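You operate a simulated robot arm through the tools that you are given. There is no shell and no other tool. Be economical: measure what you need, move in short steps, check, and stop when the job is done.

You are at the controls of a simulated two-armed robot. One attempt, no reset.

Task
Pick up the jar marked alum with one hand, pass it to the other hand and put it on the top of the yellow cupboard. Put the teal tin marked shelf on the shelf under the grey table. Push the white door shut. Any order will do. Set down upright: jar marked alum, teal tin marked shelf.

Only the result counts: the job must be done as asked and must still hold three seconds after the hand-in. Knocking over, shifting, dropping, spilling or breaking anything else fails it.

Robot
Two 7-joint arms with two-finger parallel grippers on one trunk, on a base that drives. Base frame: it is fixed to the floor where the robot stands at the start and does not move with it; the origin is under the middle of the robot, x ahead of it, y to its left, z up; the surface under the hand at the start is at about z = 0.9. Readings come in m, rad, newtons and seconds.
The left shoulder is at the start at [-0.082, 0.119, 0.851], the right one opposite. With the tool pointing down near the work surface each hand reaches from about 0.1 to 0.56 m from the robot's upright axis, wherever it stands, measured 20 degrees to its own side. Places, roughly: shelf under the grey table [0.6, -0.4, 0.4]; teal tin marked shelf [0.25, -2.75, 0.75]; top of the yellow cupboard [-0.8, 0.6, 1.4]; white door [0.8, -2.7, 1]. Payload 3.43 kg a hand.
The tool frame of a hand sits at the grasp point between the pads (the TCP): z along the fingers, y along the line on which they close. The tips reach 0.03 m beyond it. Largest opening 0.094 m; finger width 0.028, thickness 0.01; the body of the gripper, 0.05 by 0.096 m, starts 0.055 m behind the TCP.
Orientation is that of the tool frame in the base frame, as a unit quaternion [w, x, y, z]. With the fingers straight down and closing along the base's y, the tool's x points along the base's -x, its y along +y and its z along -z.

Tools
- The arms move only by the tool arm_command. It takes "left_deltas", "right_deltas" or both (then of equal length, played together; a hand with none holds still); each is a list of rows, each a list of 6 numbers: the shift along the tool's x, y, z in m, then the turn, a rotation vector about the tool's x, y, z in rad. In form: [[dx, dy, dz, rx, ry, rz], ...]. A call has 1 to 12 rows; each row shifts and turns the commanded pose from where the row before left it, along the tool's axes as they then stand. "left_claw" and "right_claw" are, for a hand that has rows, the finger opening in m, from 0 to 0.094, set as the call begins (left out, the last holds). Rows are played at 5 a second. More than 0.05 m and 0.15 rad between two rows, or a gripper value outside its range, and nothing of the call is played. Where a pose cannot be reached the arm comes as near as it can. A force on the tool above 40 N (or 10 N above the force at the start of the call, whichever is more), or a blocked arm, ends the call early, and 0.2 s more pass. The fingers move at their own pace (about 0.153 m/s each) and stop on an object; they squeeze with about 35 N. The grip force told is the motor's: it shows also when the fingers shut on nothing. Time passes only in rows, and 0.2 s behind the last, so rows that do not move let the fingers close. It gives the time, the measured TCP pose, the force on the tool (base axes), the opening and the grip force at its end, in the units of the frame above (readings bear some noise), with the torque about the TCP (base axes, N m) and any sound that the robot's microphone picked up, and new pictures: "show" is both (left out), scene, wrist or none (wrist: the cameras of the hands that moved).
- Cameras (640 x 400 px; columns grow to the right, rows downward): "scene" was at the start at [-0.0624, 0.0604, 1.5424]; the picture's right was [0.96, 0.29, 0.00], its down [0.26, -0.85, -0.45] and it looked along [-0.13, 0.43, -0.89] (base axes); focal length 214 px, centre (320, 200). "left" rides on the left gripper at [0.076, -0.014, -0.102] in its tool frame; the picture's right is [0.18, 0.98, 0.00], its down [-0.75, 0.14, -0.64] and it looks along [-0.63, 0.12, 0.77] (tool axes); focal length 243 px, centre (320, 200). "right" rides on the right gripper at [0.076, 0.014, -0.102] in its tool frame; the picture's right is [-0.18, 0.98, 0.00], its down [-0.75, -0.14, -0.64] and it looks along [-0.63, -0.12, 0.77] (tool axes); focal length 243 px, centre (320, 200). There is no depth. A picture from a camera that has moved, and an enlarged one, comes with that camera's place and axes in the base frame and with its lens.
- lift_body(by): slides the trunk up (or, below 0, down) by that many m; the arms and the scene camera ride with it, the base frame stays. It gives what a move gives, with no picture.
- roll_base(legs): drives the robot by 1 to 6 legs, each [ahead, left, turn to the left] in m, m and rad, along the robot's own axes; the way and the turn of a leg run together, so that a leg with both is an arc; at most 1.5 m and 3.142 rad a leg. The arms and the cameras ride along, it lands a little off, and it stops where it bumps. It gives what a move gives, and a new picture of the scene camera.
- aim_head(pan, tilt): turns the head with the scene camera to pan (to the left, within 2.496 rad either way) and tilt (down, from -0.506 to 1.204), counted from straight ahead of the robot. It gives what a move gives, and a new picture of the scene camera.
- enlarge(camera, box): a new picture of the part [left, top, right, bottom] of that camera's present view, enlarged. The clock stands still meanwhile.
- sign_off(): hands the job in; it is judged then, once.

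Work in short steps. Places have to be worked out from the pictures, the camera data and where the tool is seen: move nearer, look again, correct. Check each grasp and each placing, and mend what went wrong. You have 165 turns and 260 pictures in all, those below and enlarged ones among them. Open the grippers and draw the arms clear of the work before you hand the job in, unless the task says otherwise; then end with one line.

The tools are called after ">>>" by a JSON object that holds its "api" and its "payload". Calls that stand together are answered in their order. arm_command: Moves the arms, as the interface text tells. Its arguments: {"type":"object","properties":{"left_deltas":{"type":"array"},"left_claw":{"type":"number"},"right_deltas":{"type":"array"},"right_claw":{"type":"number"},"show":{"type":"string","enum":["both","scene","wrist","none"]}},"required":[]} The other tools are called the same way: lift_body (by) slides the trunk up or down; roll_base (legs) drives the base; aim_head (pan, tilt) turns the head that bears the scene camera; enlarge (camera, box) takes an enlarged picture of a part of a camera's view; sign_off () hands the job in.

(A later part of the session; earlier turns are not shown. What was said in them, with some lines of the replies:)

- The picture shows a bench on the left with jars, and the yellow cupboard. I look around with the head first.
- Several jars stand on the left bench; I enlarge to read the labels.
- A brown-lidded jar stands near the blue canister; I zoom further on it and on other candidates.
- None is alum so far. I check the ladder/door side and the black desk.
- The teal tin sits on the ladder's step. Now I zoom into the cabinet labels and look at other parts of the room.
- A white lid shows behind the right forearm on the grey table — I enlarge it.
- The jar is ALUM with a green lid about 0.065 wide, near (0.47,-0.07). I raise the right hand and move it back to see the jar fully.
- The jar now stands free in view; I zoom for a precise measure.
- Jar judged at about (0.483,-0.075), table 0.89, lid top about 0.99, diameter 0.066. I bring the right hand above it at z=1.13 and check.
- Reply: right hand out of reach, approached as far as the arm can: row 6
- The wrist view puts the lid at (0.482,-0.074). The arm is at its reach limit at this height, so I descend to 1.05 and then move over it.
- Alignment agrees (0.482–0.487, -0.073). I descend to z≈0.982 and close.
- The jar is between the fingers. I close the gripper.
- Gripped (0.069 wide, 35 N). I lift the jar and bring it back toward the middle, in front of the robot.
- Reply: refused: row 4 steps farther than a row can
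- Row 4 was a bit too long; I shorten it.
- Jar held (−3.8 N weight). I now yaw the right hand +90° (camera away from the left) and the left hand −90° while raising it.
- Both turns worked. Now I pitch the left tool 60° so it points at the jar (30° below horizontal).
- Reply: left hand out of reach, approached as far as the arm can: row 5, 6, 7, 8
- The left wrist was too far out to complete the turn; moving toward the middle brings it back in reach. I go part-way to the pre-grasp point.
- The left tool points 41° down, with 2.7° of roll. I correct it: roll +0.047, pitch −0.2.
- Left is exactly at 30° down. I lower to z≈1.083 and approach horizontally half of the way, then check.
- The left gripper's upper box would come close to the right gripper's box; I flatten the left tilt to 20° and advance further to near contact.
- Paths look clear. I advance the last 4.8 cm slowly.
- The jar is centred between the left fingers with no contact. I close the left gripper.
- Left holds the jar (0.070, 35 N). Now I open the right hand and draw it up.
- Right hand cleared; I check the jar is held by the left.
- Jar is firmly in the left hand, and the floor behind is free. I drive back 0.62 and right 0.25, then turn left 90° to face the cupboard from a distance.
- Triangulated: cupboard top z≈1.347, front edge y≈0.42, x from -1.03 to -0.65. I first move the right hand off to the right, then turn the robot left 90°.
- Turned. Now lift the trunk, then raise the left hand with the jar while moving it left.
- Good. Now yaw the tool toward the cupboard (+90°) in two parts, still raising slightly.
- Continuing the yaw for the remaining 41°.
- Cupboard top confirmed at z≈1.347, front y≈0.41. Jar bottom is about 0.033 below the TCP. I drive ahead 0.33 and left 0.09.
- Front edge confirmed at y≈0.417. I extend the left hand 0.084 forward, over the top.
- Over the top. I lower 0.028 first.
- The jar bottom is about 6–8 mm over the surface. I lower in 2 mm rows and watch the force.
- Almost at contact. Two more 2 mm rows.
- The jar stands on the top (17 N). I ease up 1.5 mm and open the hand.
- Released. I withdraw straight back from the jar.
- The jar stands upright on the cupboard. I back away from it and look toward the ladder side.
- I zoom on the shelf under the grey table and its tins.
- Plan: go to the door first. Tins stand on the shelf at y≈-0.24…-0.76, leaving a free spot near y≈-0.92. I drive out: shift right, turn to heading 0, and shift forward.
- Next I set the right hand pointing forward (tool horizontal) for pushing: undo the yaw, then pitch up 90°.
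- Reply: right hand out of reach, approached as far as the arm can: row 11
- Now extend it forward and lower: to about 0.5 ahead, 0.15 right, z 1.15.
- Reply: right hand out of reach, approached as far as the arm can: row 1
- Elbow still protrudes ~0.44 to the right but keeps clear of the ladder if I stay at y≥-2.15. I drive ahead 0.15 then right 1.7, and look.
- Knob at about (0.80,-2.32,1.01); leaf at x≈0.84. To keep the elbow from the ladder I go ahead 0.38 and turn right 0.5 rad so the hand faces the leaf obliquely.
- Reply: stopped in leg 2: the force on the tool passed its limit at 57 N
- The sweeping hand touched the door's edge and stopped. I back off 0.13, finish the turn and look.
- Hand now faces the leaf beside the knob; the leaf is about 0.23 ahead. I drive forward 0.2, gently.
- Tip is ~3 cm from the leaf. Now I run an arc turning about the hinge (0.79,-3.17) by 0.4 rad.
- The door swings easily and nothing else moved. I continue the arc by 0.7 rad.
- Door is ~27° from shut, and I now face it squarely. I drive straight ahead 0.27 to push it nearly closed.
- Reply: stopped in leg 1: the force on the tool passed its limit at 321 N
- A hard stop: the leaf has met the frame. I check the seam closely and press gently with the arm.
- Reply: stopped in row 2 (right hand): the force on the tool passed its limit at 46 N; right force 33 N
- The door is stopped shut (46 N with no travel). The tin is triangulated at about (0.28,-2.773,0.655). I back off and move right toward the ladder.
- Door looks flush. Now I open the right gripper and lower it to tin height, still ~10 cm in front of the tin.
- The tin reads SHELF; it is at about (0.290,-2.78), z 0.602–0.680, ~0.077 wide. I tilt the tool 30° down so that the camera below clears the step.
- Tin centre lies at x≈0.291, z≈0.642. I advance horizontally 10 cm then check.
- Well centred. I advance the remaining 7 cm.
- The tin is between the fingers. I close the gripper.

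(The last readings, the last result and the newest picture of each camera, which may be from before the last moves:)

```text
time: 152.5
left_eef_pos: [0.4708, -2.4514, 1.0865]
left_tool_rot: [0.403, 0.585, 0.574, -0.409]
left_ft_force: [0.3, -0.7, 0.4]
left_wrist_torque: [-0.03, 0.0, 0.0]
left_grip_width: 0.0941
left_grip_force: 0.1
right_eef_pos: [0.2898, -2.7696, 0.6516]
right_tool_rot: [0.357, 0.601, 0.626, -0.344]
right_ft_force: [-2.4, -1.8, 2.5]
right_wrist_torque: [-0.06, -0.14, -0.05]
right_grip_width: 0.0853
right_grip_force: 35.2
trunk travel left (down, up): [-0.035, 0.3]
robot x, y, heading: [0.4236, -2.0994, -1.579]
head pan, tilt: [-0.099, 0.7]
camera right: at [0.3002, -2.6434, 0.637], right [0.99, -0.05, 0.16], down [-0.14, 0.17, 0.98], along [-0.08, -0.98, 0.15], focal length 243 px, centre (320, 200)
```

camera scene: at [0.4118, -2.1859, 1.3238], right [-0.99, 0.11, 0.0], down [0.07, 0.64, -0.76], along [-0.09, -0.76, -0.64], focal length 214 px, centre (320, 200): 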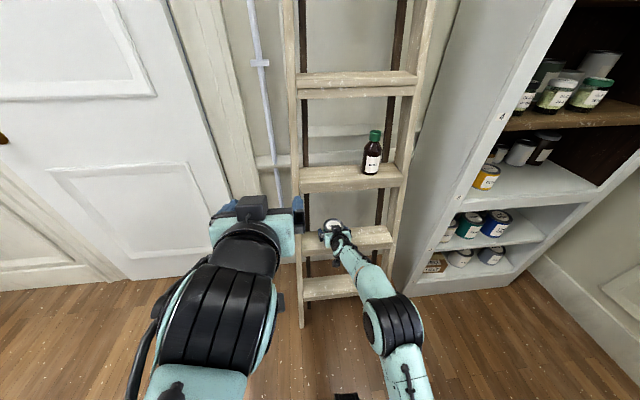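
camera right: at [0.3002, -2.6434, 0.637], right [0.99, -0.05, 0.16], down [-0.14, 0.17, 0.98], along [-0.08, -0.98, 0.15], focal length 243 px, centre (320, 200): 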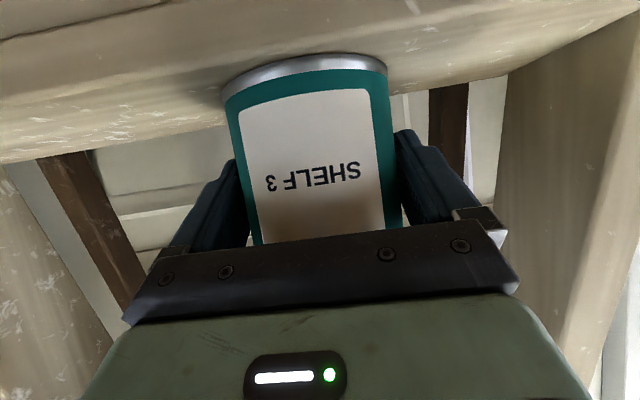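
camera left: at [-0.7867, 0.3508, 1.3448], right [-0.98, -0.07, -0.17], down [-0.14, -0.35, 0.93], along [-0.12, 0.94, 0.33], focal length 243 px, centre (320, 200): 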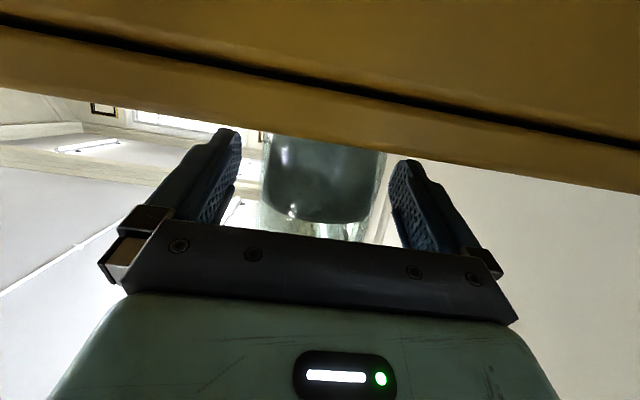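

Gripped at 0.085, 35 N. I lift 4 cm straight up, then draw back.

>>> {"api": "arm_command", "payload": {"right_deltas": [[-0.0173, 0, -0.01, 0, 0, 0], [-0.0173, 0, -0.01, 0, 0, 0], [0, 0, 0, 0, 0, 0]], "show": "wrist"}}

>>> {"api": "roll_base", "payload": {"legs": [[-0.3, 0, 0]]}}

```text
time: 153.3
left_eef_pos: [0.4721, -2.4525, 1.0857]
left_tool_rot: [0.403, 0.584, 0.574, -0.407]
left_ft_force: [0.0, 0.8, -1.1]
left_wrist_torque: [0.0, 0.01, 0.01]
left_grip_width: 0.094
left_grip_force: 0.1
right_eef_pos: [0.2902, -2.7706, 0.691]
right_tool_rot: [0.356, 0.601, 0.627, -0.344]
right_ft_force: [-0.2, -0.2, -6.6]
right_wrist_torque: [0.04, -0.01, 0.0]
right_grip_width: 0.0853
right_grip_force: 35.0
trunk travel left (down, up): [-0.035, 0.3]
robot x, y, heading: [0.4191, -2.1026, -1.584]
head pan, tilt: [-0.099, 0.7]
camera right: at [0.3003, -2.6439, 0.6762], right [0.99, -0.05, 0.16], down [-0.14, 0.16, 0.98], along [-0.08, -0.99, 0.15], focal length 243 px, centre (320, 200)
```

right: 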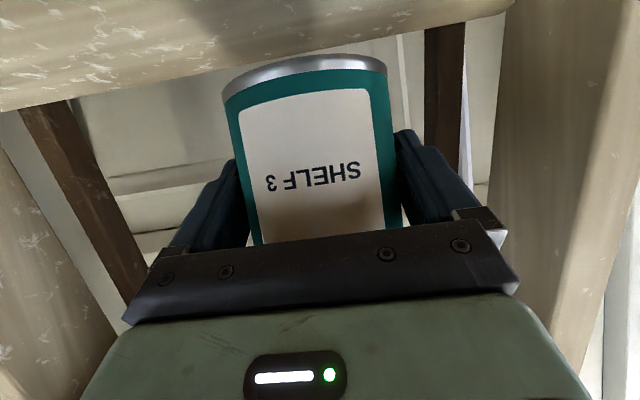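

```text
time: 155.3
left_eef_pos: [0.4757, -2.1517, 1.0867]
left_tool_rot: [0.403, 0.584, 0.574, -0.408]
left_ft_force: [0.2, -0.2, 0.1]
left_wrist_torque: [0.0, -0.01, 0.0]
left_grip_width: 0.0941
left_grip_force: 0.1
right_eef_pos: [0.2947, -2.4717, 0.6899]
right_tool_rot: [0.356, 0.601, 0.627, -0.345]
right_ft_force: [-0.4, 1.1, -5.7]
right_wrist_torque: [0.04, -0.01, 0.05]
right_grip_width: 0.0852
right_grip_force: 35.2
trunk travel left (down, up): [-0.035, 0.3]
robot x, y, heading: [0.4282, -1.8033, -1.58]
head pan, tilt: [-0.099, 0.7]
camera scene: at [0.416, -1.8863, 1.3238], right [-0.99, 0.11, 0.0], down [0.07, 0.64, -0.76], along [-0.09, -0.76, -0.64], focal length 214 px, centre (320, 200)
```

scene: 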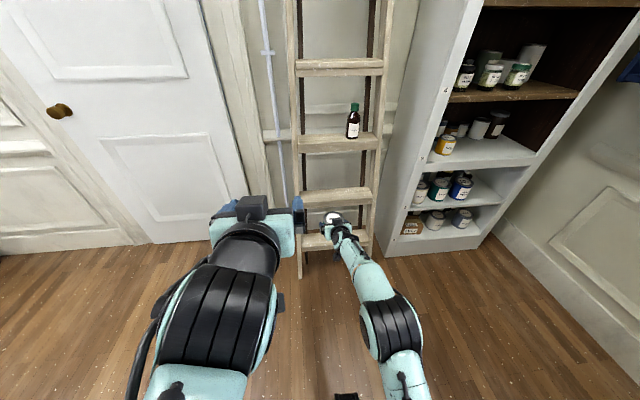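

Tin lifted (≈6 N). I drive right 0.43 and turn left to heading 0, in the free floor south of the table.

>>> {"api": "roll_base", "payload": {"legs": [[0, -0.42, 0], [0, 0, 1.58]]}}

>>> {"api": "aim_head", "payload": {"pan": 0.5, "tilt": 0.5}}

```text
time: 163.4
left_eef_pos: [0.3539, -1.7444, 1.085]
left_tool_rot: [0.573, 0.004, 0.819, -0.001]
left_ft_force: [0.6, -0.5, -0.7]
left_wrist_torque: [-0.06, 0.0, 0.01]
left_grip_width: 0.0941
left_grip_force: 0.0
right_eef_pos: [0.6753, -1.9204, 0.69]
right_tool_rot: [0.495, -0.023, 0.868, 0.012]
right_ft_force: [0.8, 0.4, -5.1]
right_wrist_torque: [0.0, 0.02, 0.02]
right_grip_width: 0.0854
right_grip_force: 35.1
trunk travel left (down, up): [-0.035, 0.3]
robot x, y, heading: [0.0053, -1.7986, -0.004]
head pan, tilt: [-0.099, 0.7]
camera scene: at [0.0897, -1.8061, 1.3237], right [-0.1, -0.99, 0.0], down [-0.64, 0.07, -0.76], along [0.76, -0.08, -0.64], focal length 214 px, centre (320, 200)
```

scene: 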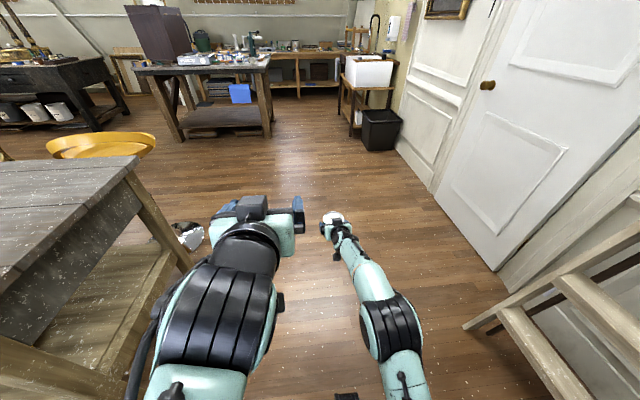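

```text
time: 164.4
left_eef_pos: [0.354, -1.7445, 1.0857]
left_tool_rot: [0.573, 0.005, 0.819, -0.002]
left_ft_force: [-0.2, 0.3, -0.6]
left_wrist_torque: [-0.02, 0.02, 0.02]
left_grip_width: 0.0943
left_grip_force: 0.1
right_eef_pos: [0.6766, -1.9221, 0.6898]
right_tool_rot: [0.496, -0.023, 0.868, 0.011]
right_ft_force: [-0.5, -0.8, -5.8]
right_wrist_torque: [0.03, 0.03, -0.01]
right_grip_width: 0.0857
right_grip_force: 34.9
trunk travel left (down, up): [-0.035, 0.3]
robot x, y, heading: [0.0054, -1.799, -0.007]
head pan, tilt: [0.499, 0.499]
camera scene: at [0.0853, -1.7541, 1.3414], right [0.47, -0.88, 0.0], down [-0.42, -0.23, -0.88], along [0.77, 0.42, -0.48], focal length 214 px, centre (320, 200)
```

scene: 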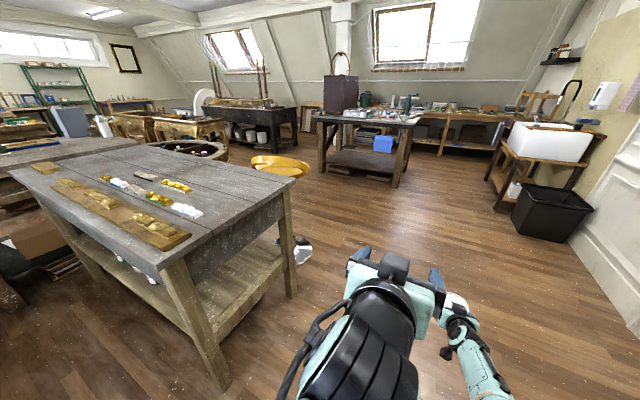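

The shelf's south end is open and empty (z≈0.38, legs at x≈0.30 and 0.88, y≈-1.09). I'll place the tin from the south at about (0.59,-0.96). First retract the right hand 0.2.

>>> {"api": "arm_command", "payload": {"right_deltas": [[0.02, 0, -0.0346, 0, 0, 0], [0.02, 0, -0.0346, 0, 0, 0], [0.02, 0, -0.0346, 0, 0, 0], [0.02, 0, -0.0346, 0, 0, 0], [0.02, 0, -0.0346, 0, 0, 0]], "show": "none"}}

>>> {"api": "roll_base", "payload": {"legs": [[0.465, 0, 0], [0, 0, 1.578]]}}

>>> {"api": "aim_head", "payload": {"pan": -0.1, "tilt": 0.6}}

```text
time: 165.6
left_eef_pos: [0.3536, -1.7435, 1.0861]
left_tool_rot: [0.574, 0.003, 0.819, 0.0]
left_ft_force: [-0.2, 0.1, 0.1]
left_wrist_torque: [0.01, 0.01, 0.01]
left_grip_width: 0.0937
left_grip_force: 0.1
right_eef_pos: [0.4748, -1.9319, 0.6921]
right_tool_rot: [0.496, -0.023, 0.868, 0.011]
right_ft_force: [0.2, -1.0, -4.8]
right_wrist_torque: [-0.01, 0.02, -0.02]
right_grip_width: 0.0855
right_grip_force: 35.0
trunk travel left (down, up): [-0.035, 0.3]
robot x, y, heading: [0.007, -1.7967, -0.004]
head pan, tilt: [0.499, 0.499]
```

```text
time: 172.2
left_eef_pos: [0.4198, -1.4509, 1.0865]
left_tool_rot: [0.407, -0.575, 0.583, 0.404]
left_ft_force: [0.1, -0.2, 0.6]
left_wrist_torque: [-0.01, -0.01, -0.02]
left_grip_width: 0.0941
left_grip_force: 0.1
right_eef_pos: [0.6062, -1.3294, 0.6923]
right_tool_rot: [-0.343, 0.629, -0.599, -0.357]
right_ft_force: [-0.6, 1.4, -5.2]
right_wrist_torque: [-0.02, -0.05, 0.01]
right_grip_width: 0.0853
right_grip_force: 35.2
trunk travel left (down, up): [-0.035, 0.3]
robot x, y, heading: [0.4712, -1.8009, 1.559]
head pan, tilt: [0.499, 0.499]
camera scene: at [0.4276, -1.7187, 1.3415], right [0.88, 0.47, 0.0], down [0.23, -0.42, -0.88], along [-0.41, 0.77, -0.48], focal length 214 px, centre (320, 200)
```

scene: 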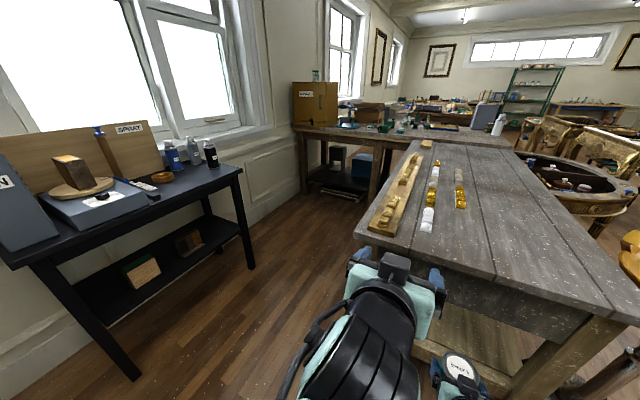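

```text
time: 173.2
left_eef_pos: [0.42, -1.4496, 1.0854]
left_tool_rot: [0.406, -0.576, 0.583, 0.404]
left_ft_force: [0.9, -0.1, -0.7]
left_wrist_torque: [0.02, -0.01, 0.01]
left_grip_width: 0.0938
left_grip_force: 0.0
right_eef_pos: [0.6064, -1.3285, 0.6912]
right_tool_rot: [-0.343, 0.628, -0.6, -0.357]
right_ft_force: [-0.3, 1.1, -5.0]
right_wrist_torque: [-0.01, 0.0, -0.02]
right_grip_width: 0.0852
right_grip_force: 34.9
trunk travel left (down, up): [-0.035, 0.3]
robot x, y, heading: [0.4673, -1.7975, 1.563]
head pan, tilt: [-0.099, 0.6]
camera scene: at [0.4799, -1.7111, 1.3324], right [0.99, -0.11, 0.0], down [-0.06, -0.56, -0.82], along [0.09, 0.82, -0.57], focal length 214 px, centre (320, 200)
```

scene: 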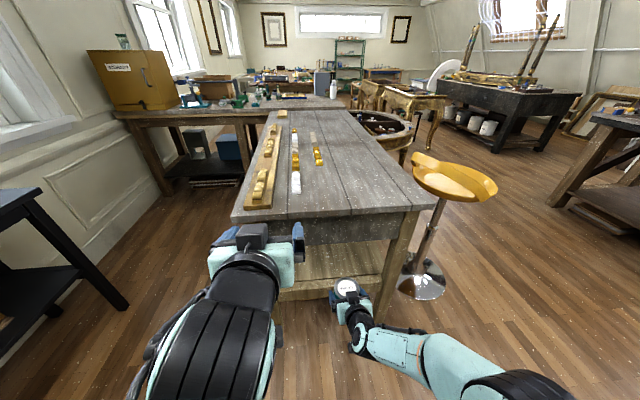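

I zoom on the shelf's south end to measure its edge, height and the apron.

>>> {"api": "enlarge", "payload": {"camera": "scene", "box": [230, 190, 450, 330]}}

```text
2.86 times, centred on (340, 260) of scene
camera zoom: at [0.4799, -1.7111, 1.3324], right [0.99, -0.11, 0.0], down [-0.06, -0.56, -0.82], along [0.09, 0.82, -0.57], focal length 613 px, centre (263, 29)
```

zoom: 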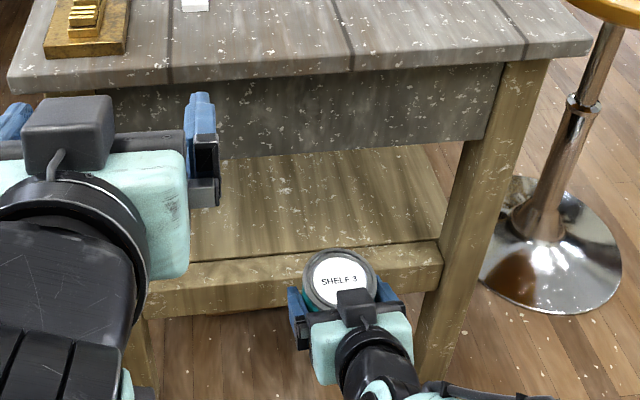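

Shelf height estimates scatter about 0.43±0.04, so I'll finish by feel. I lower the trunk fully and the hand to z≈0.53, still outside the table.

>>> {"api": "lift_body", "payload": {"by": -0.035}}

>>> {"api": "arm_command", "payload": {"right_deltas": [[0.0273, 0, 0.0158, 0, 0, 0], [0.0273, 0, 0.0158, 0, 0, 0], [0.0273, 0, 0.0158, 0, 0, 0], [0.0273, 0, 0.0158, 0, 0, 0], [0, 0, 0, 0, 0, 0]]}}

```text
time: 174.0
left_eef_pos: [0.4188, -1.4496, 1.0512]
left_tool_rot: [0.407, -0.575, 0.583, 0.404]
left_ft_force: [0.3, 0.1, -0.9]
left_wrist_torque: [0.0, -0.02, -0.02]
left_grip_width: 0.094
left_grip_force: 0.1
right_eef_pos: [0.6061, -1.329, 0.6564]
right_tool_rot: [-0.343, 0.629, -0.6, -0.357]
right_ft_force: [0.2, -0.8, -5.4]
right_wrist_torque: [0.01, 0.0, 0.0]
right_grip_width: 0.085
right_grip_force: 34.9
trunk travel left (down, up): [0.0, 0.335]
robot x, y, heading: [0.4695, -1.7988, 1.562]
head pan, tilt: [-0.099, 0.6]
```

```text
time: 175.2
left_eef_pos: [0.4187, -1.449, 1.0511]
left_tool_rot: [0.406, -0.576, 0.583, 0.404]
left_ft_force: [-0.2, -0.3, -0.4]
left_wrist_torque: [-0.01, 0.02, 0.03]
left_grip_width: 0.0939
left_grip_force: 0.1
right_eef_pos: [0.6081, -1.329, 0.531]
right_tool_rot: [-0.343, 0.629, -0.599, -0.358]
right_ft_force: [-0.7, 0.4, -5.2]
right_wrist_torque: [-0.05, 0.04, 0.02]
right_grip_width: 0.0852
right_grip_force: 35.4
trunk travel left (down, up): [0.0, 0.335]
robot x, y, heading: [0.4704, -1.7969, 1.566]
head pan, tilt: [-0.099, 0.6]
camera scene: at [0.48, -1.7052, 1.3042], right [0.99, -0.11, 0.0], down [-0.06, -0.56, -0.82], along [0.09, 0.82, -0.57], focal length 214 px, centre (320, 200)
camera right: at [0.5994, -1.4584, 0.5167], right [-0.99, 0.05, 0.16], down [0.15, -0.16, 0.98], along [0.07, 0.99, 0.15], focal length 243 px, centre (320, 200)
```

scene: 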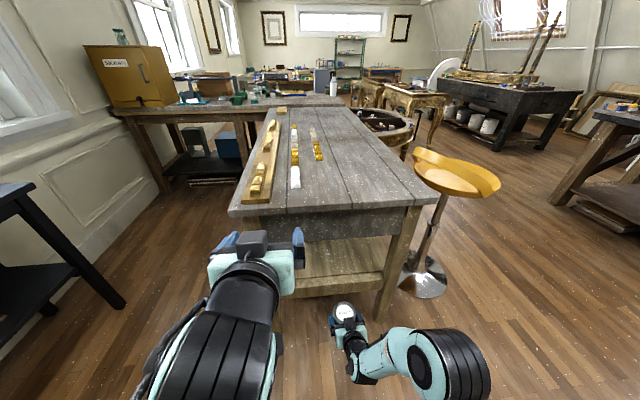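
right: 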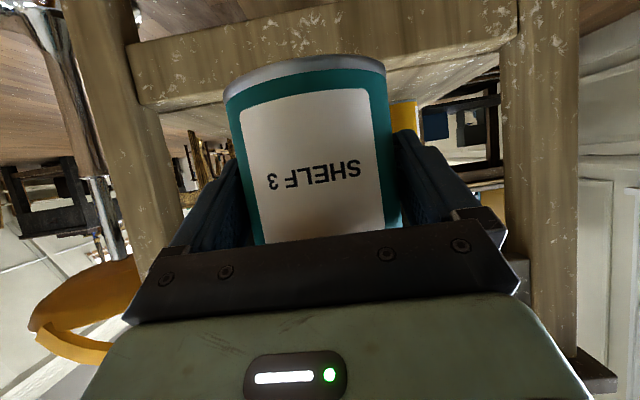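

Rail and shelf top measured at z≈0.395. I lower to TCP z≈0.485, drive ahead 0.12, then extend the arm (keeping the elbow away from the leg).

>>> {"api": "arm_command", "payload": {"right_deltas": [[0.02, 0, 0.0115, 0, 0, 0], [0.02, 0, 0.0115, 0, 0, 0]], "show": "none"}}

>>> {"api": "roll_base", "payload": {"legs": [[0.12, 0, 0]]}}

>>> {"api": "enlarge", "payload": {"camera": "right", "box": [0, 0, 640, 400]}}

```text
time: 175.8
left_eef_pos: [0.4198, -1.4486, 1.0507]
left_tool_rot: [0.408, -0.575, 0.583, 0.404]
left_ft_force: [0.5, 0.5, 0.0]
left_wrist_torque: [-0.03, 0.03, -0.02]
left_grip_width: 0.0939
left_grip_force: 0.0
right_eef_pos: [0.6077, -1.3312, 0.4832]
right_tool_rot: [-0.343, 0.629, -0.6, -0.357]
right_ft_force: [-0.3, 0.5, -5.2]
right_wrist_torque: [0.0, -0.02, -0.01]
right_grip_width: 0.085
right_grip_force: 35.0
trunk travel left (down, up): [0.0, 0.335]
robot x, y, heading: [0.4708, -1.8005, 1.564]
head pan, tilt: [-0.099, 0.6]
```

```text
time: 177.0
left_eef_pos: [0.4202, -1.3308, 1.0502]
left_tool_rot: [0.407, -0.575, 0.584, 0.403]
left_ft_force: [-0.7, -0.3, 0.2]
left_wrist_torque: [-0.02, 0.0, -0.06]
left_grip_width: 0.0942
left_grip_force: 0.1
right_eef_pos: [0.6071, -1.2127, 0.4834]
right_tool_rot: [-0.342, 0.63, -0.599, -0.357]
right_ft_force: [-0.4, 0.8, -5.0]
right_wrist_torque: [0.03, -0.02, 0.0]
right_grip_width: 0.0853
right_grip_force: 35.7
trunk travel left (down, up): [0.0, 0.335]
robot x, y, heading: [0.4699, -1.6801, 1.566]
head pan, tilt: [-0.099, 0.6]
camera scene: at [0.481, -1.5863, 1.3042], right [0.99, -0.11, 0.0], down [-0.06, -0.56, -0.82], along [0.09, 0.82, -0.57], focal length 214 px, centre (320, 200)
```

scene: 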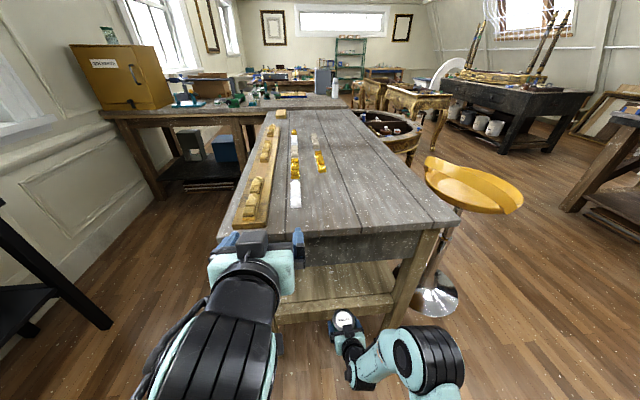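

```text
1.00 times, centred on (320, 200) of right (not enlarged: the box is as wide or as high as the picture)
camera zoom: at [0.6001, -1.3407, 0.4704], right [-0.99, 0.05, 0.16], down [0.15, -0.16, 0.98], along [0.07, 0.99, 0.15], focal length 243 px, centre (320, 200)
```

zoom: 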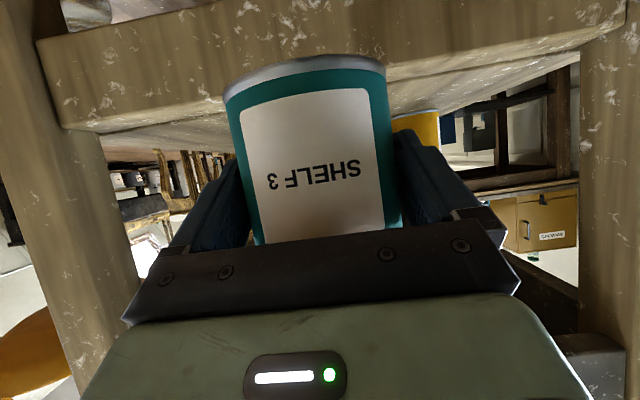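

Height confirmed at ≈0.40. I extend the hand 0.2 inward over the shelf.

>>> {"api": "arm_command", "payload": {"right_deltas": [[-0.0204, -0.0019, 0.0344, 0, 0, 0], [-0.0204, -0.0019, 0.0344, 0, 0, 0], [-0.0204, -0.0019, 0.0344, 0, 0, 0], [-0.0204, -0.0019, 0.0344, 0, 0, 0], [-0.0204, -0.0019, 0.0344, 0, 0, 0], [0, 0, 0, 0, 0, 0]]}}

```text
time: 178.4
left_eef_pos: [0.4195, -1.3316, 1.0501]
left_tool_rot: [0.408, -0.575, 0.583, 0.404]
left_ft_force: [0.3, -0.4, 0.1]
left_wrist_torque: [-0.04, 0.04, 0.02]
left_grip_width: 0.0939
left_grip_force: 0.1
right_eef_pos: [0.6071, -1.0134, 0.4839]
right_tool_rot: [-0.342, 0.63, -0.6, -0.356]
right_ft_force: [0.0, -0.4, -5.2]
right_wrist_torque: [-0.06, 0.01, 0.02]
right_grip_width: 0.0851
right_grip_force: 34.7
trunk travel left (down, up): [0.0, 0.335]
robot x, y, heading: [0.4721, -1.6849, 1.564]
head pan, tilt: [-0.099, 0.6]
camera scene: at [0.481, -1.5866, 1.3042], right [0.99, -0.11, 0.0], down [-0.06, -0.56, -0.82], along [0.09, 0.82, -0.57], focal length 214 px, centre (320, 200)
camera right: at [0.6005, -1.141, 0.4702], right [-0.99, 0.05, 0.16], down [0.15, -0.16, 0.98], along [0.07, 0.99, 0.15], focal length 243 px, centre (320, 200)
```

scene: 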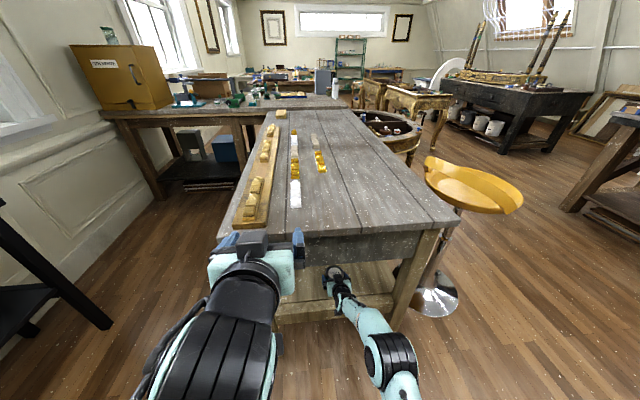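
right: 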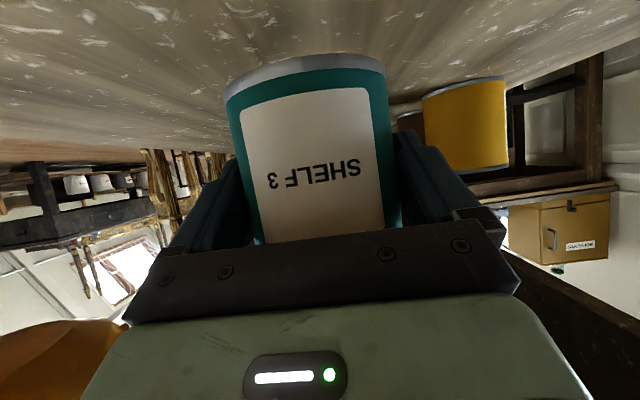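

Over the shelf. I go 3 cm deeper and lower 2.5 cm.

>>> {"api": "arm_command", "payload": {"right_deltas": [[-0.0153, -0.0014, 0.0258, 0, 0, 0], [0.0108, 0, 0.0064, 0, 0, 0], [0.0108, 0, 0.0064, 0, 0, 0], [0, 0, 0, 0, 0, 0]], "show": "wrist"}}

```text
time: 179.4
left_eef_pos: [0.4203, -1.3315, 1.0509]
left_tool_rot: [0.406, -0.576, 0.583, 0.404]
left_ft_force: [-0.1, 0.3, 0.9]
left_wrist_torque: [0.0, 0.0, -0.01]
left_grip_width: 0.094
left_grip_force: 0.1
right_eef_pos: [0.6086, -0.9832, 0.4584]
right_tool_rot: [-0.343, 0.629, -0.6, -0.357]
right_ft_force: [-0.4, 0.2, -5.6]
right_wrist_torque: [-0.05, 0.01, 0.02]
right_grip_width: 0.0852
right_grip_force: 35.1
trunk travel left (down, up): [0.0, 0.335]
robot x, y, heading: [0.4707, -1.6842, 1.563]
head pan, tilt: [-0.099, 0.6]
camera right: at [0.6007, -1.1108, 0.4451], right [-0.99, 0.05, 0.16], down [0.15, -0.16, 0.98], along [0.07, 0.99, 0.15], focal length 243 px, centre (320, 200)
```

right: 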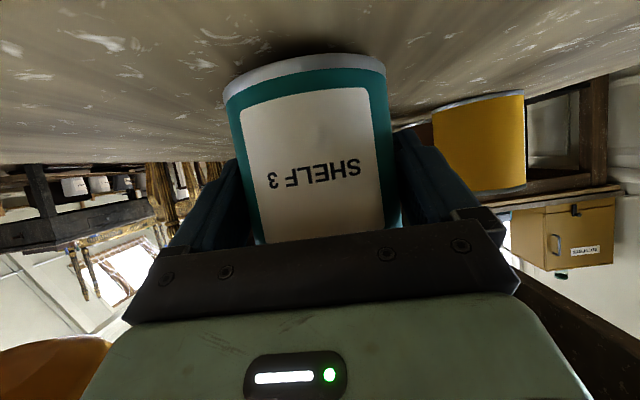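

Near the surface (shadow close). I lower in 3 mm rows, watching force.

>>> {"api": "arm_command", "payload": {"right_deltas": [[0.0026, 0, 0.0015, 0, 0, 0], [0.0026, 0, 0.0015, 0, 0, 0], [0, 0, 0, 0, 0, 0]], "show": "wrist"}}

```text
time: 180.2
left_eef_pos: [0.4198, -1.3327, 1.0524]
left_tool_rot: [0.406, -0.576, 0.583, 0.404]
left_ft_force: [-0.9, 0.1, -0.1]
left_wrist_torque: [-0.01, 0.03, 0.0]
left_grip_width: 0.0943
left_grip_force: 0.0
right_eef_pos: [0.6085, -0.9827, 0.4529]
right_tool_rot: [-0.343, 0.629, -0.6, -0.358]
right_ft_force: [0.0, -0.7, -4.9]
right_wrist_torque: [-0.01, 0.01, -0.03]
right_grip_width: 0.0852
right_grip_force: 34.9
trunk travel left (down, up): [0.0, 0.335]
robot x, y, heading: [0.4737, -1.682, 1.563]
head pan, tilt: [-0.099, 0.6]
camera right: at [0.6008, -1.1107, 0.4393], right [-0.99, 0.05, 0.16], down [0.15, -0.16, 0.98], along [0.07, 0.99, 0.15], focal length 243 px, centre (320, 200)
```

right: 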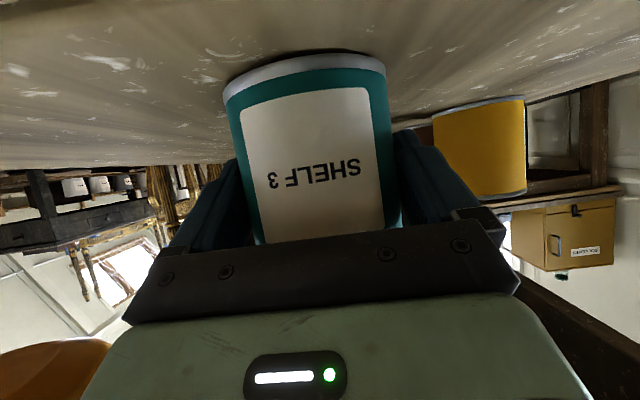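

Not yet in contact. Continue down.

>>> {"api": "arm_command", "payload": {"right_deltas": [[0.0022, 0, 0.0013, 0, 0, 0], [0, 0, 0, 0, 0, 0]], "show": "none"}}

>>> {"api": "arm_command", "payload": {"right_deltas": [[0.0022, 0, 0.0013, 0, 0, 0], [0, 0, 0, 0, 0, 0]], "show": "wrist"}}

```text
time: 180.8
left_eef_pos: [0.4199, -1.332, 1.0509]
left_tool_rot: [0.407, -0.576, 0.583, 0.404]
left_ft_force: [0.6, -0.1, 0.3]
left_wrist_torque: [-0.03, -0.01, -0.01]
left_grip_width: 0.0941
left_grip_force: 0.1
right_eef_pos: [0.6086, -0.9833, 0.4515]
right_tool_rot: [-0.344, 0.628, -0.6, -0.358]
right_ft_force: [-0.3, -1.2, 1.2]
right_wrist_torque: [-0.07, 0.24, 0.04]
right_grip_width: 0.0855
right_grip_force: 35.0
trunk travel left (down, up): [0.0, 0.335]
robot x, y, heading: [0.4717, -1.6819, 1.563]
head pan, tilt: [-0.099, 0.6]
```

```text
time: 181.4
left_eef_pos: [0.4209, -1.3331, 1.0514]
left_tool_rot: [0.407, -0.575, 0.583, 0.404]
left_ft_force: [0.1, 0.1, 1.2]
left_wrist_torque: [-0.01, 0.02, -0.03]
left_grip_width: 0.0941
left_grip_force: 0.0
right_eef_pos: [0.6082, -0.9821, 0.4515]
right_tool_rot: [-0.345, 0.628, -0.598, -0.36]
right_ft_force: [-0.2, -3.6, 14.7]
right_wrist_torque: [-0.48, 0.67, 0.18]
right_grip_width: 0.0852
right_grip_force: 34.5
trunk travel left (down, up): [0.0, 0.335]
robot x, y, heading: [0.4729, -1.6812, 1.566]
head pan, tilt: [-0.099, 0.6]
camera right: at [0.6004, -1.1099, 0.4373], right [-0.99, 0.05, 0.16], down [0.15, -0.17, 0.97], along [0.07, 0.98, 0.16], focal length 243 px, centre (320, 200)
```

right: 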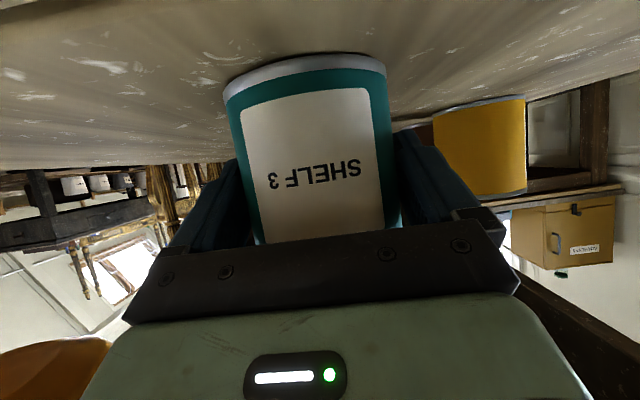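

Contact (≈20 N up) at the expected height. I open the gripper.

>>> {"api": "arm_command", "payload": {"right_deltas": [[-0.001, 0, -0.0006, 0, 0, 0], [0, 0, 0, 0, 0, 0], [0, 0, 0, 0, 0, 0], [0, 0, 0, 0, 0, 0]], "right_claw": 0.094, "show": "wrist"}}

```text
time: 182.4
left_eef_pos: [0.4194, -1.3316, 1.0512]
left_tool_rot: [0.407, -0.576, 0.584, 0.403]
left_ft_force: [-0.4, -0.2, 1.2]
left_wrist_torque: [0.02, 0.02, 0.02]
left_grip_width: 0.0937
left_grip_force: 0.0
right_eef_pos: [0.6081, -0.9838, 0.4483]
right_tool_rot: [-0.344, 0.629, -0.599, -0.357]
right_ft_force: [-0.1, -0.5, 0.1]
right_wrist_torque: [0.01, 0.03, 0.01]
right_grip_width: 0.0942
right_grip_force: 0.0
trunk travel left (down, up): [0.0, 0.335]
robot x, y, heading: [0.4677, -1.6774, 1.566]
head pan, tilt: [-0.099, 0.6]
camera right: at [0.6006, -1.111, 0.4357], right [-0.99, 0.05, 0.16], down [0.15, -0.16, 0.98], along [0.07, 0.99, 0.15], focal length 243 px, centre (320, 200)
```

right: 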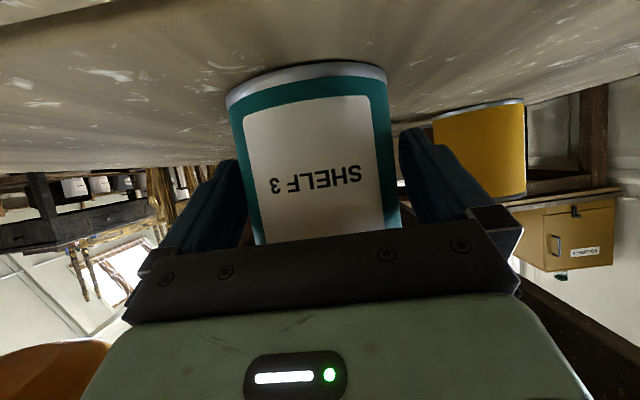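

Released. I withdraw straight along the finger direction.

>>> {"api": "arm_command", "payload": {"right_deltas": [[0.0102, 0, -0.0172, 0, 0, 0], [0.0102, 0, -0.0172, 0, 0, 0], [0.0153, 0, -0.0258, 0, 0, 0], [0.0153, 0, -0.0258, 0, 0, 0], [0.0153, 0, -0.0258, 0, 0, 0], [0.0204, 0, -0.0344, 0, 0, 0]]}}

```text
time: 183.8
left_eef_pos: [0.4195, -1.3325, 1.0505]
left_tool_rot: [0.407, -0.576, 0.583, 0.404]
left_ft_force: [0.8, 0.3, -0.2]
left_wrist_torque: [-0.02, -0.01, 0.02]
left_grip_width: 0.0939
left_grip_force: 0.0
right_eef_pos: [0.616, -1.1523, 0.4502]
right_tool_rot: [-0.343, 0.628, -0.6, -0.357]
right_ft_force: [0.9, 0.2, -0.6]
right_wrist_torque: [0.0, -0.03, -0.01]
right_grip_width: 0.0942
right_grip_force: 0.0
trunk travel left (down, up): [0.0, 0.335]
robot x, y, heading: [0.4703, -1.6793, 1.567]
head pan, tilt: [-0.099, 0.6]
camera scene: at [0.4809, -1.5872, 1.3042], right [0.99, -0.11, 0.0], down [-0.06, -0.56, -0.83], along [0.09, 0.82, -0.56], focal length 214 px, centre (320, 200)
camera right: at [0.6082, -1.2807, 0.4355], right [-0.99, 0.05, 0.16], down [0.15, -0.16, 0.98], along [0.07, 0.99, 0.15], focal length 243 px, centre (320, 200)
```

scene: 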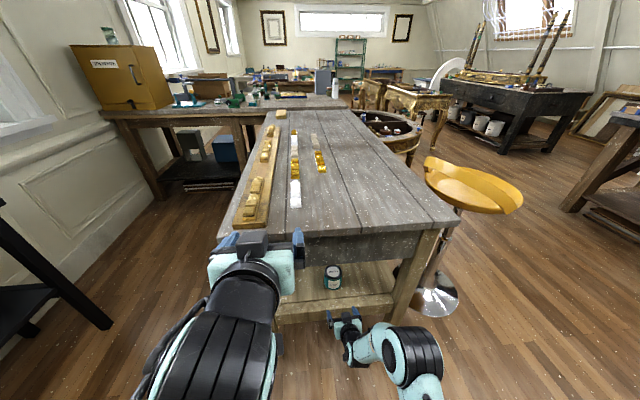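
right: 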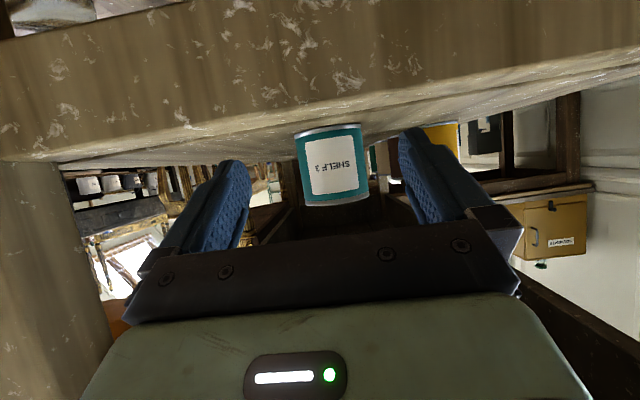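

The tin stands upright on the shelf. I drive back to clear, then check door and jar.

>>> {"api": "roll_base", "payload": {"legs": [[-0.25, 0, 0]]}}

>>> {"api": "enlarge", "payload": {"camera": "scene", "box": [230, 180, 430, 320]}}

>>> {"api": "enlarge", "payload": {"camera": "scene", "box": [60, 10, 220, 120]}}

>>> {"api": "aim_head", "payload": {"pan": -2.2, "tilt": 0.2}}

```text
time: 185.6
left_eef_pos: [0.418, -1.5816, 1.0512]
left_tool_rot: [0.407, -0.575, 0.583, 0.404]
left_ft_force: [0.2, -0.3, 0.8]
left_wrist_torque: [0.03, 0.0, 0.0]
left_grip_width: 0.0941
left_grip_force: 0.0
right_eef_pos: [0.6139, -1.4025, 0.4486]
right_tool_rot: [-0.344, 0.628, -0.6, -0.357]
right_ft_force: [0.6, -0.6, 0.2]
right_wrist_torque: [0.02, -0.03, 0.01]
right_grip_width: 0.0941
right_grip_force: 0.0
trunk travel left (down, up): [0.0, 0.335]
robot x, y, heading: [0.466, -1.9268, 1.561]
head pan, tilt: [-0.099, 0.6]
camera scene: at [0.4788, -1.8374, 1.3042], right [0.99, -0.11, 0.0], down [-0.06, -0.56, -0.83], along [0.09, 0.82, -0.56], focal length 214 px, centre (320, 200)
```

scene: 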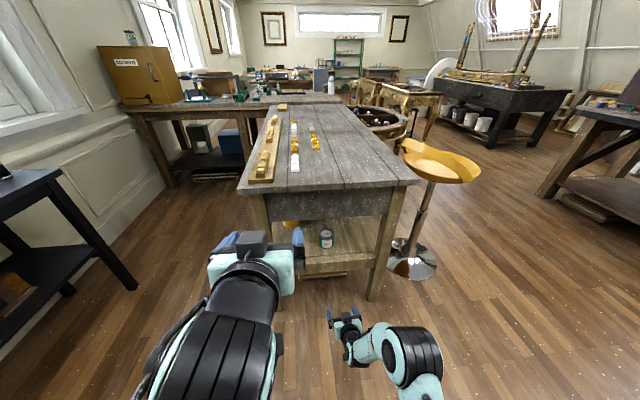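

```text
2.86 times, centred on (330, 250) of scene
camera zoom: at [0.4788, -1.8374, 1.3042], right [0.99, -0.11, 0.0], down [-0.06, -0.56, -0.83], along [0.09, 0.82, -0.56], focal length 613 px, centre (291, 57)
```

zoom: 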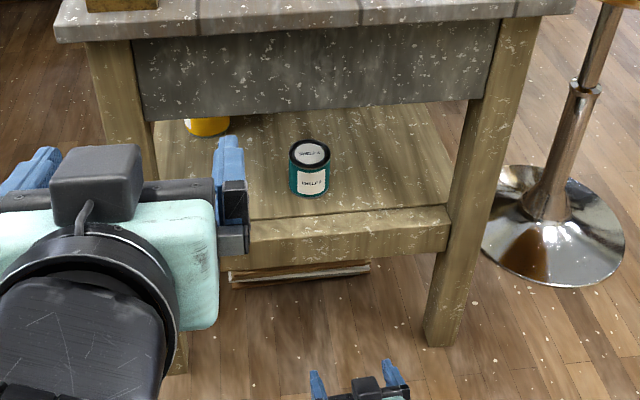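

```text
3.64 times, centred on (140, 65) of scene
camera zoom: at [0.4788, -1.8374, 1.3042], right [0.99, -0.11, 0.0], down [-0.06, -0.56, -0.83], along [0.09, 0.82, -0.56], focal length 780 px, centre (974, 691)
```

zoom: 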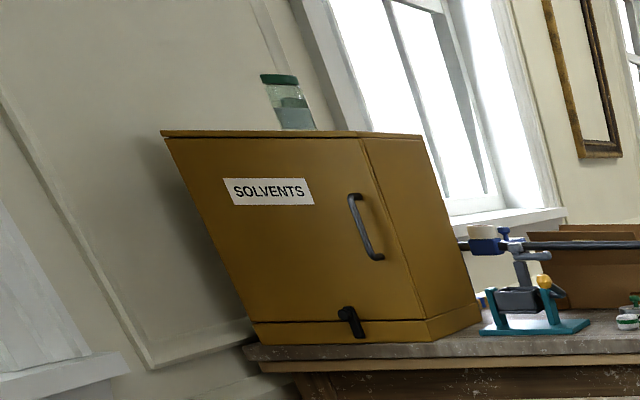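

```text
time: 187.6
left_eef_pos: [0.4171, -1.5806, 1.05]
left_tool_rot: [0.408, -0.575, 0.583, 0.404]
left_ft_force: [-0.2, 0.0, -0.2]
left_wrist_torque: [-0.01, 0.01, -0.01]
left_grip_width: 0.0937
left_grip_force: 0.1
right_eef_pos: [0.6152, -1.4028, 0.4491]
right_tool_rot: [-0.343, 0.629, -0.599, -0.357]
right_ft_force: [-0.2, 0.9, 0.1]
right_wrist_torque: [-0.01, 0.04, 0.0]
right_grip_width: 0.0939
right_grip_force: 0.0
trunk travel left (down, up): [0.0, 0.335]
robot x, y, heading: [0.4687, -1.9303, 1.56]
head pan, tilt: [-2.201, 0.201]
camera scene: at [0.5441, -1.9804, 1.341], right [-0.6, -0.8, 0.0], down [-0.16, 0.12, -0.98], along [0.79, -0.58, -0.2], focal length 214 px, centre (320, 200)
```

scene: 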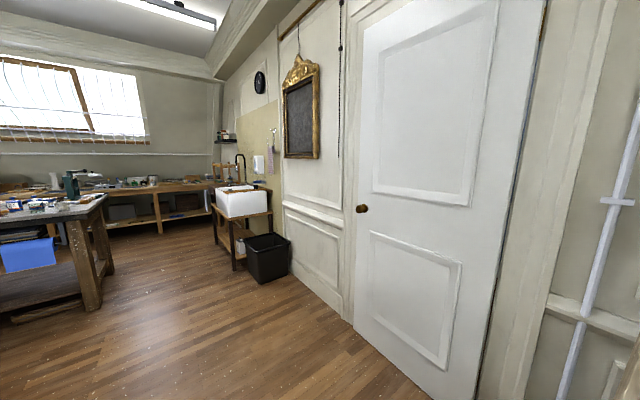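

The door's bottom line lies along the wall (y≈-3.07 at both ends). I zoom on its free edge once.

>>> {"api": "enlarge", "payload": {"camera": "scene", "box": [320, 120, 420, 340]}}

>>> {"api": "enlarge", "payload": {"camera": "scene", "box": [440, 0, 600, 120]}}

```text
1.82 times, centred on (370, 230) of scene
camera zoom: at [0.5441, -1.9804, 1.341], right [-0.6, -0.8, 0.0], down [-0.16, 0.12, -0.98], along [0.79, -0.58, -0.2], focal length 390 px, centre (229, 146)
```

zoom: 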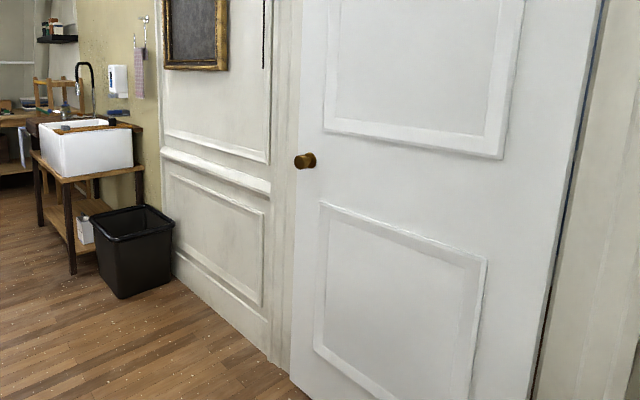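

```text
3.33 times, centred on (520, 60) of scene
camera zoom: at [0.5441, -1.9804, 1.341], right [-0.6, -0.8, 0.0], down [-0.16, 0.12, -0.98], along [0.79, -0.58, -0.2], focal length 715 px, centre (-347, 667)
```

zoom: 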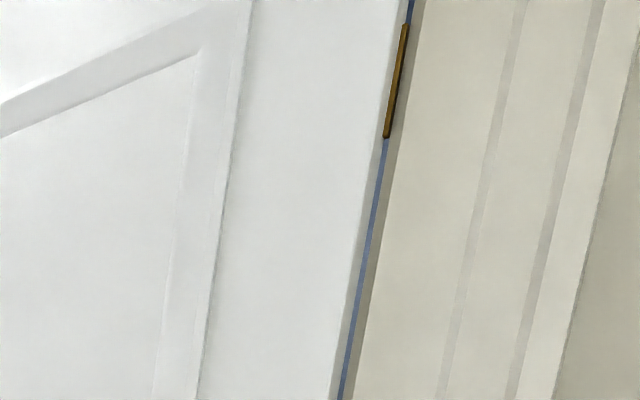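

Looks flush. For certainty I shift right 1.1 m and look at the free-edge seam head-on.

>>> {"api": "roll_base", "payload": {"legs": [[0, -1.1, 0]]}}

>>> {"api": "aim_head", "payload": {"pan": -2.49, "tilt": 0.3}}

>>> {"api": "aim_head", "payload": {"pan": 2.49, "tilt": 0.3}}

```text
time: 197.5
left_eef_pos: [1.5058, -1.5856, 1.0508]
left_tool_rot: [0.406, -0.578, 0.58, 0.406]
left_ft_force: [-0.4, 0.3, -0.6]
left_wrist_torque: [0.0, -0.04, 0.02]
left_grip_width: 0.0942
left_grip_force: 0.1
right_eef_pos: [1.7011, -1.4027, 0.4502]
right_tool_rot: [-0.341, 0.632, -0.596, -0.359]
right_ft_force: [0.1, 0.4, 0.3]
right_wrist_torque: [0.04, -0.01, 0.0]
right_grip_width: 0.0941
right_grip_force: 0.0
trunk travel left (down, up): [0.0, 0.335]
robot x, y, heading: [1.5634, -1.9335, 1.582]
head pan, tilt: [-2.201, 0.201]
camera scene: at [1.6388, -1.9815, 1.341], right [-0.58, -0.81, 0.0], down [-0.16, 0.12, -0.98], along [0.79, -0.57, -0.2], focal length 214 px, centre (320, 200)
```

scene: 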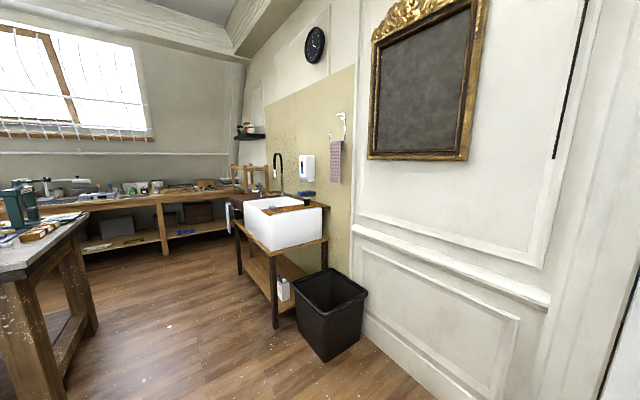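

```text
time: 198.3
left_eef_pos: [1.5072, -1.5844, 1.0502]
left_tool_rot: [-0.404, 0.58, -0.579, -0.407]
left_ft_force: [-0.4, -0.3, -0.1]
left_wrist_torque: [-0.02, -0.02, 0.02]
left_grip_width: 0.0941
left_grip_force: 0.1
right_eef_pos: [1.7003, -1.4027, 0.4496]
right_tool_rot: [-0.341, 0.632, -0.595, -0.36]
right_ft_force: [0.3, 0.4, 0.1]
right_wrist_torque: [0.02, 0.01, 0.01]
right_grip_width: 0.0939
right_grip_force: 0.1
trunk travel left (down, up): [0.0, 0.335]
robot x, y, heading: [1.5635, -1.9332, 1.574]
head pan, tilt: [-2.491, 0.3]
camera scene: at [1.6202, -2.001, 1.3317], right [-0.79, -0.61, 0.0], down [-0.18, 0.23, -0.96], along [0.58, -0.76, -0.3], focal length 214 px, centre (320, 200)
```

scene: 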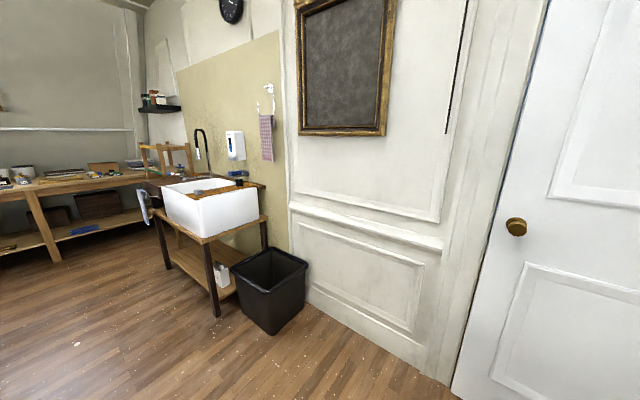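

```text
time: 202.2
left_eef_pos: [1.5066, -1.5857, 1.0508]
left_tool_rot: [-0.405, 0.579, -0.579, -0.407]
left_ft_force: [-0.5, 0.1, 0.7]
left_wrist_torque: [-0.02, -0.04, 0.01]
left_grip_width: 0.094
left_grip_force: 0.0
right_eef_pos: [1.7008, -1.4023, 0.4478]
right_tool_rot: [-0.34, 0.633, -0.594, -0.36]
right_ft_force: [-0.3, 0.2, 0.0]
right_wrist_torque: [0.02, -0.03, 0.0]
right_grip_width: 0.0937
right_grip_force: 0.0
trunk travel left (down, up): [0.0, 0.335]
robot x, y, heading: [1.5622, -1.93, 1.58]
head pan, tilt: [2.491, 0.3]
camera scene: at [1.5069, -2.0016, 1.3317], right [-0.8, 0.6, 0.0], down [0.18, 0.24, -0.96], along [-0.58, -0.76, -0.3], focal length 214 px, centre (320, 200)
```

scene: 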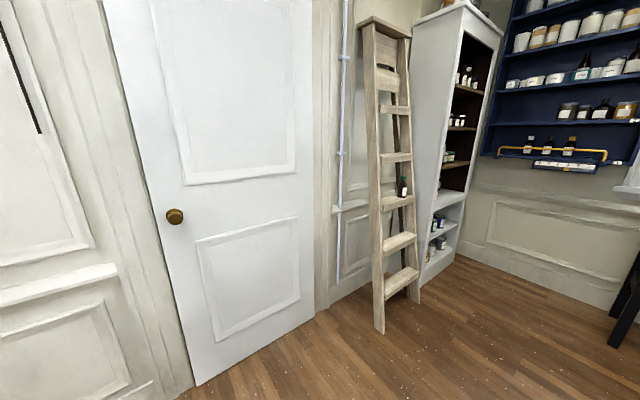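

The door is shut (both ends at y≈-3.06), the jar is upright on the cupboard, the tin is upright on the shelf, and both hands are open and clear. I hand in.

>>> {"api": "sign_off", "payload": {}}

```text
The job is handed in.
```

The job is handed in. The alum jar was passed from the right hand to the left and stands upright on the yellow cupboard. The teal tin stands upright on the shelf under the grey table. The white door is pushed shut; on the way to it my gripper bumped the door's edge once, and the final push hit a hard stop at 321 N, with no other contact noted.
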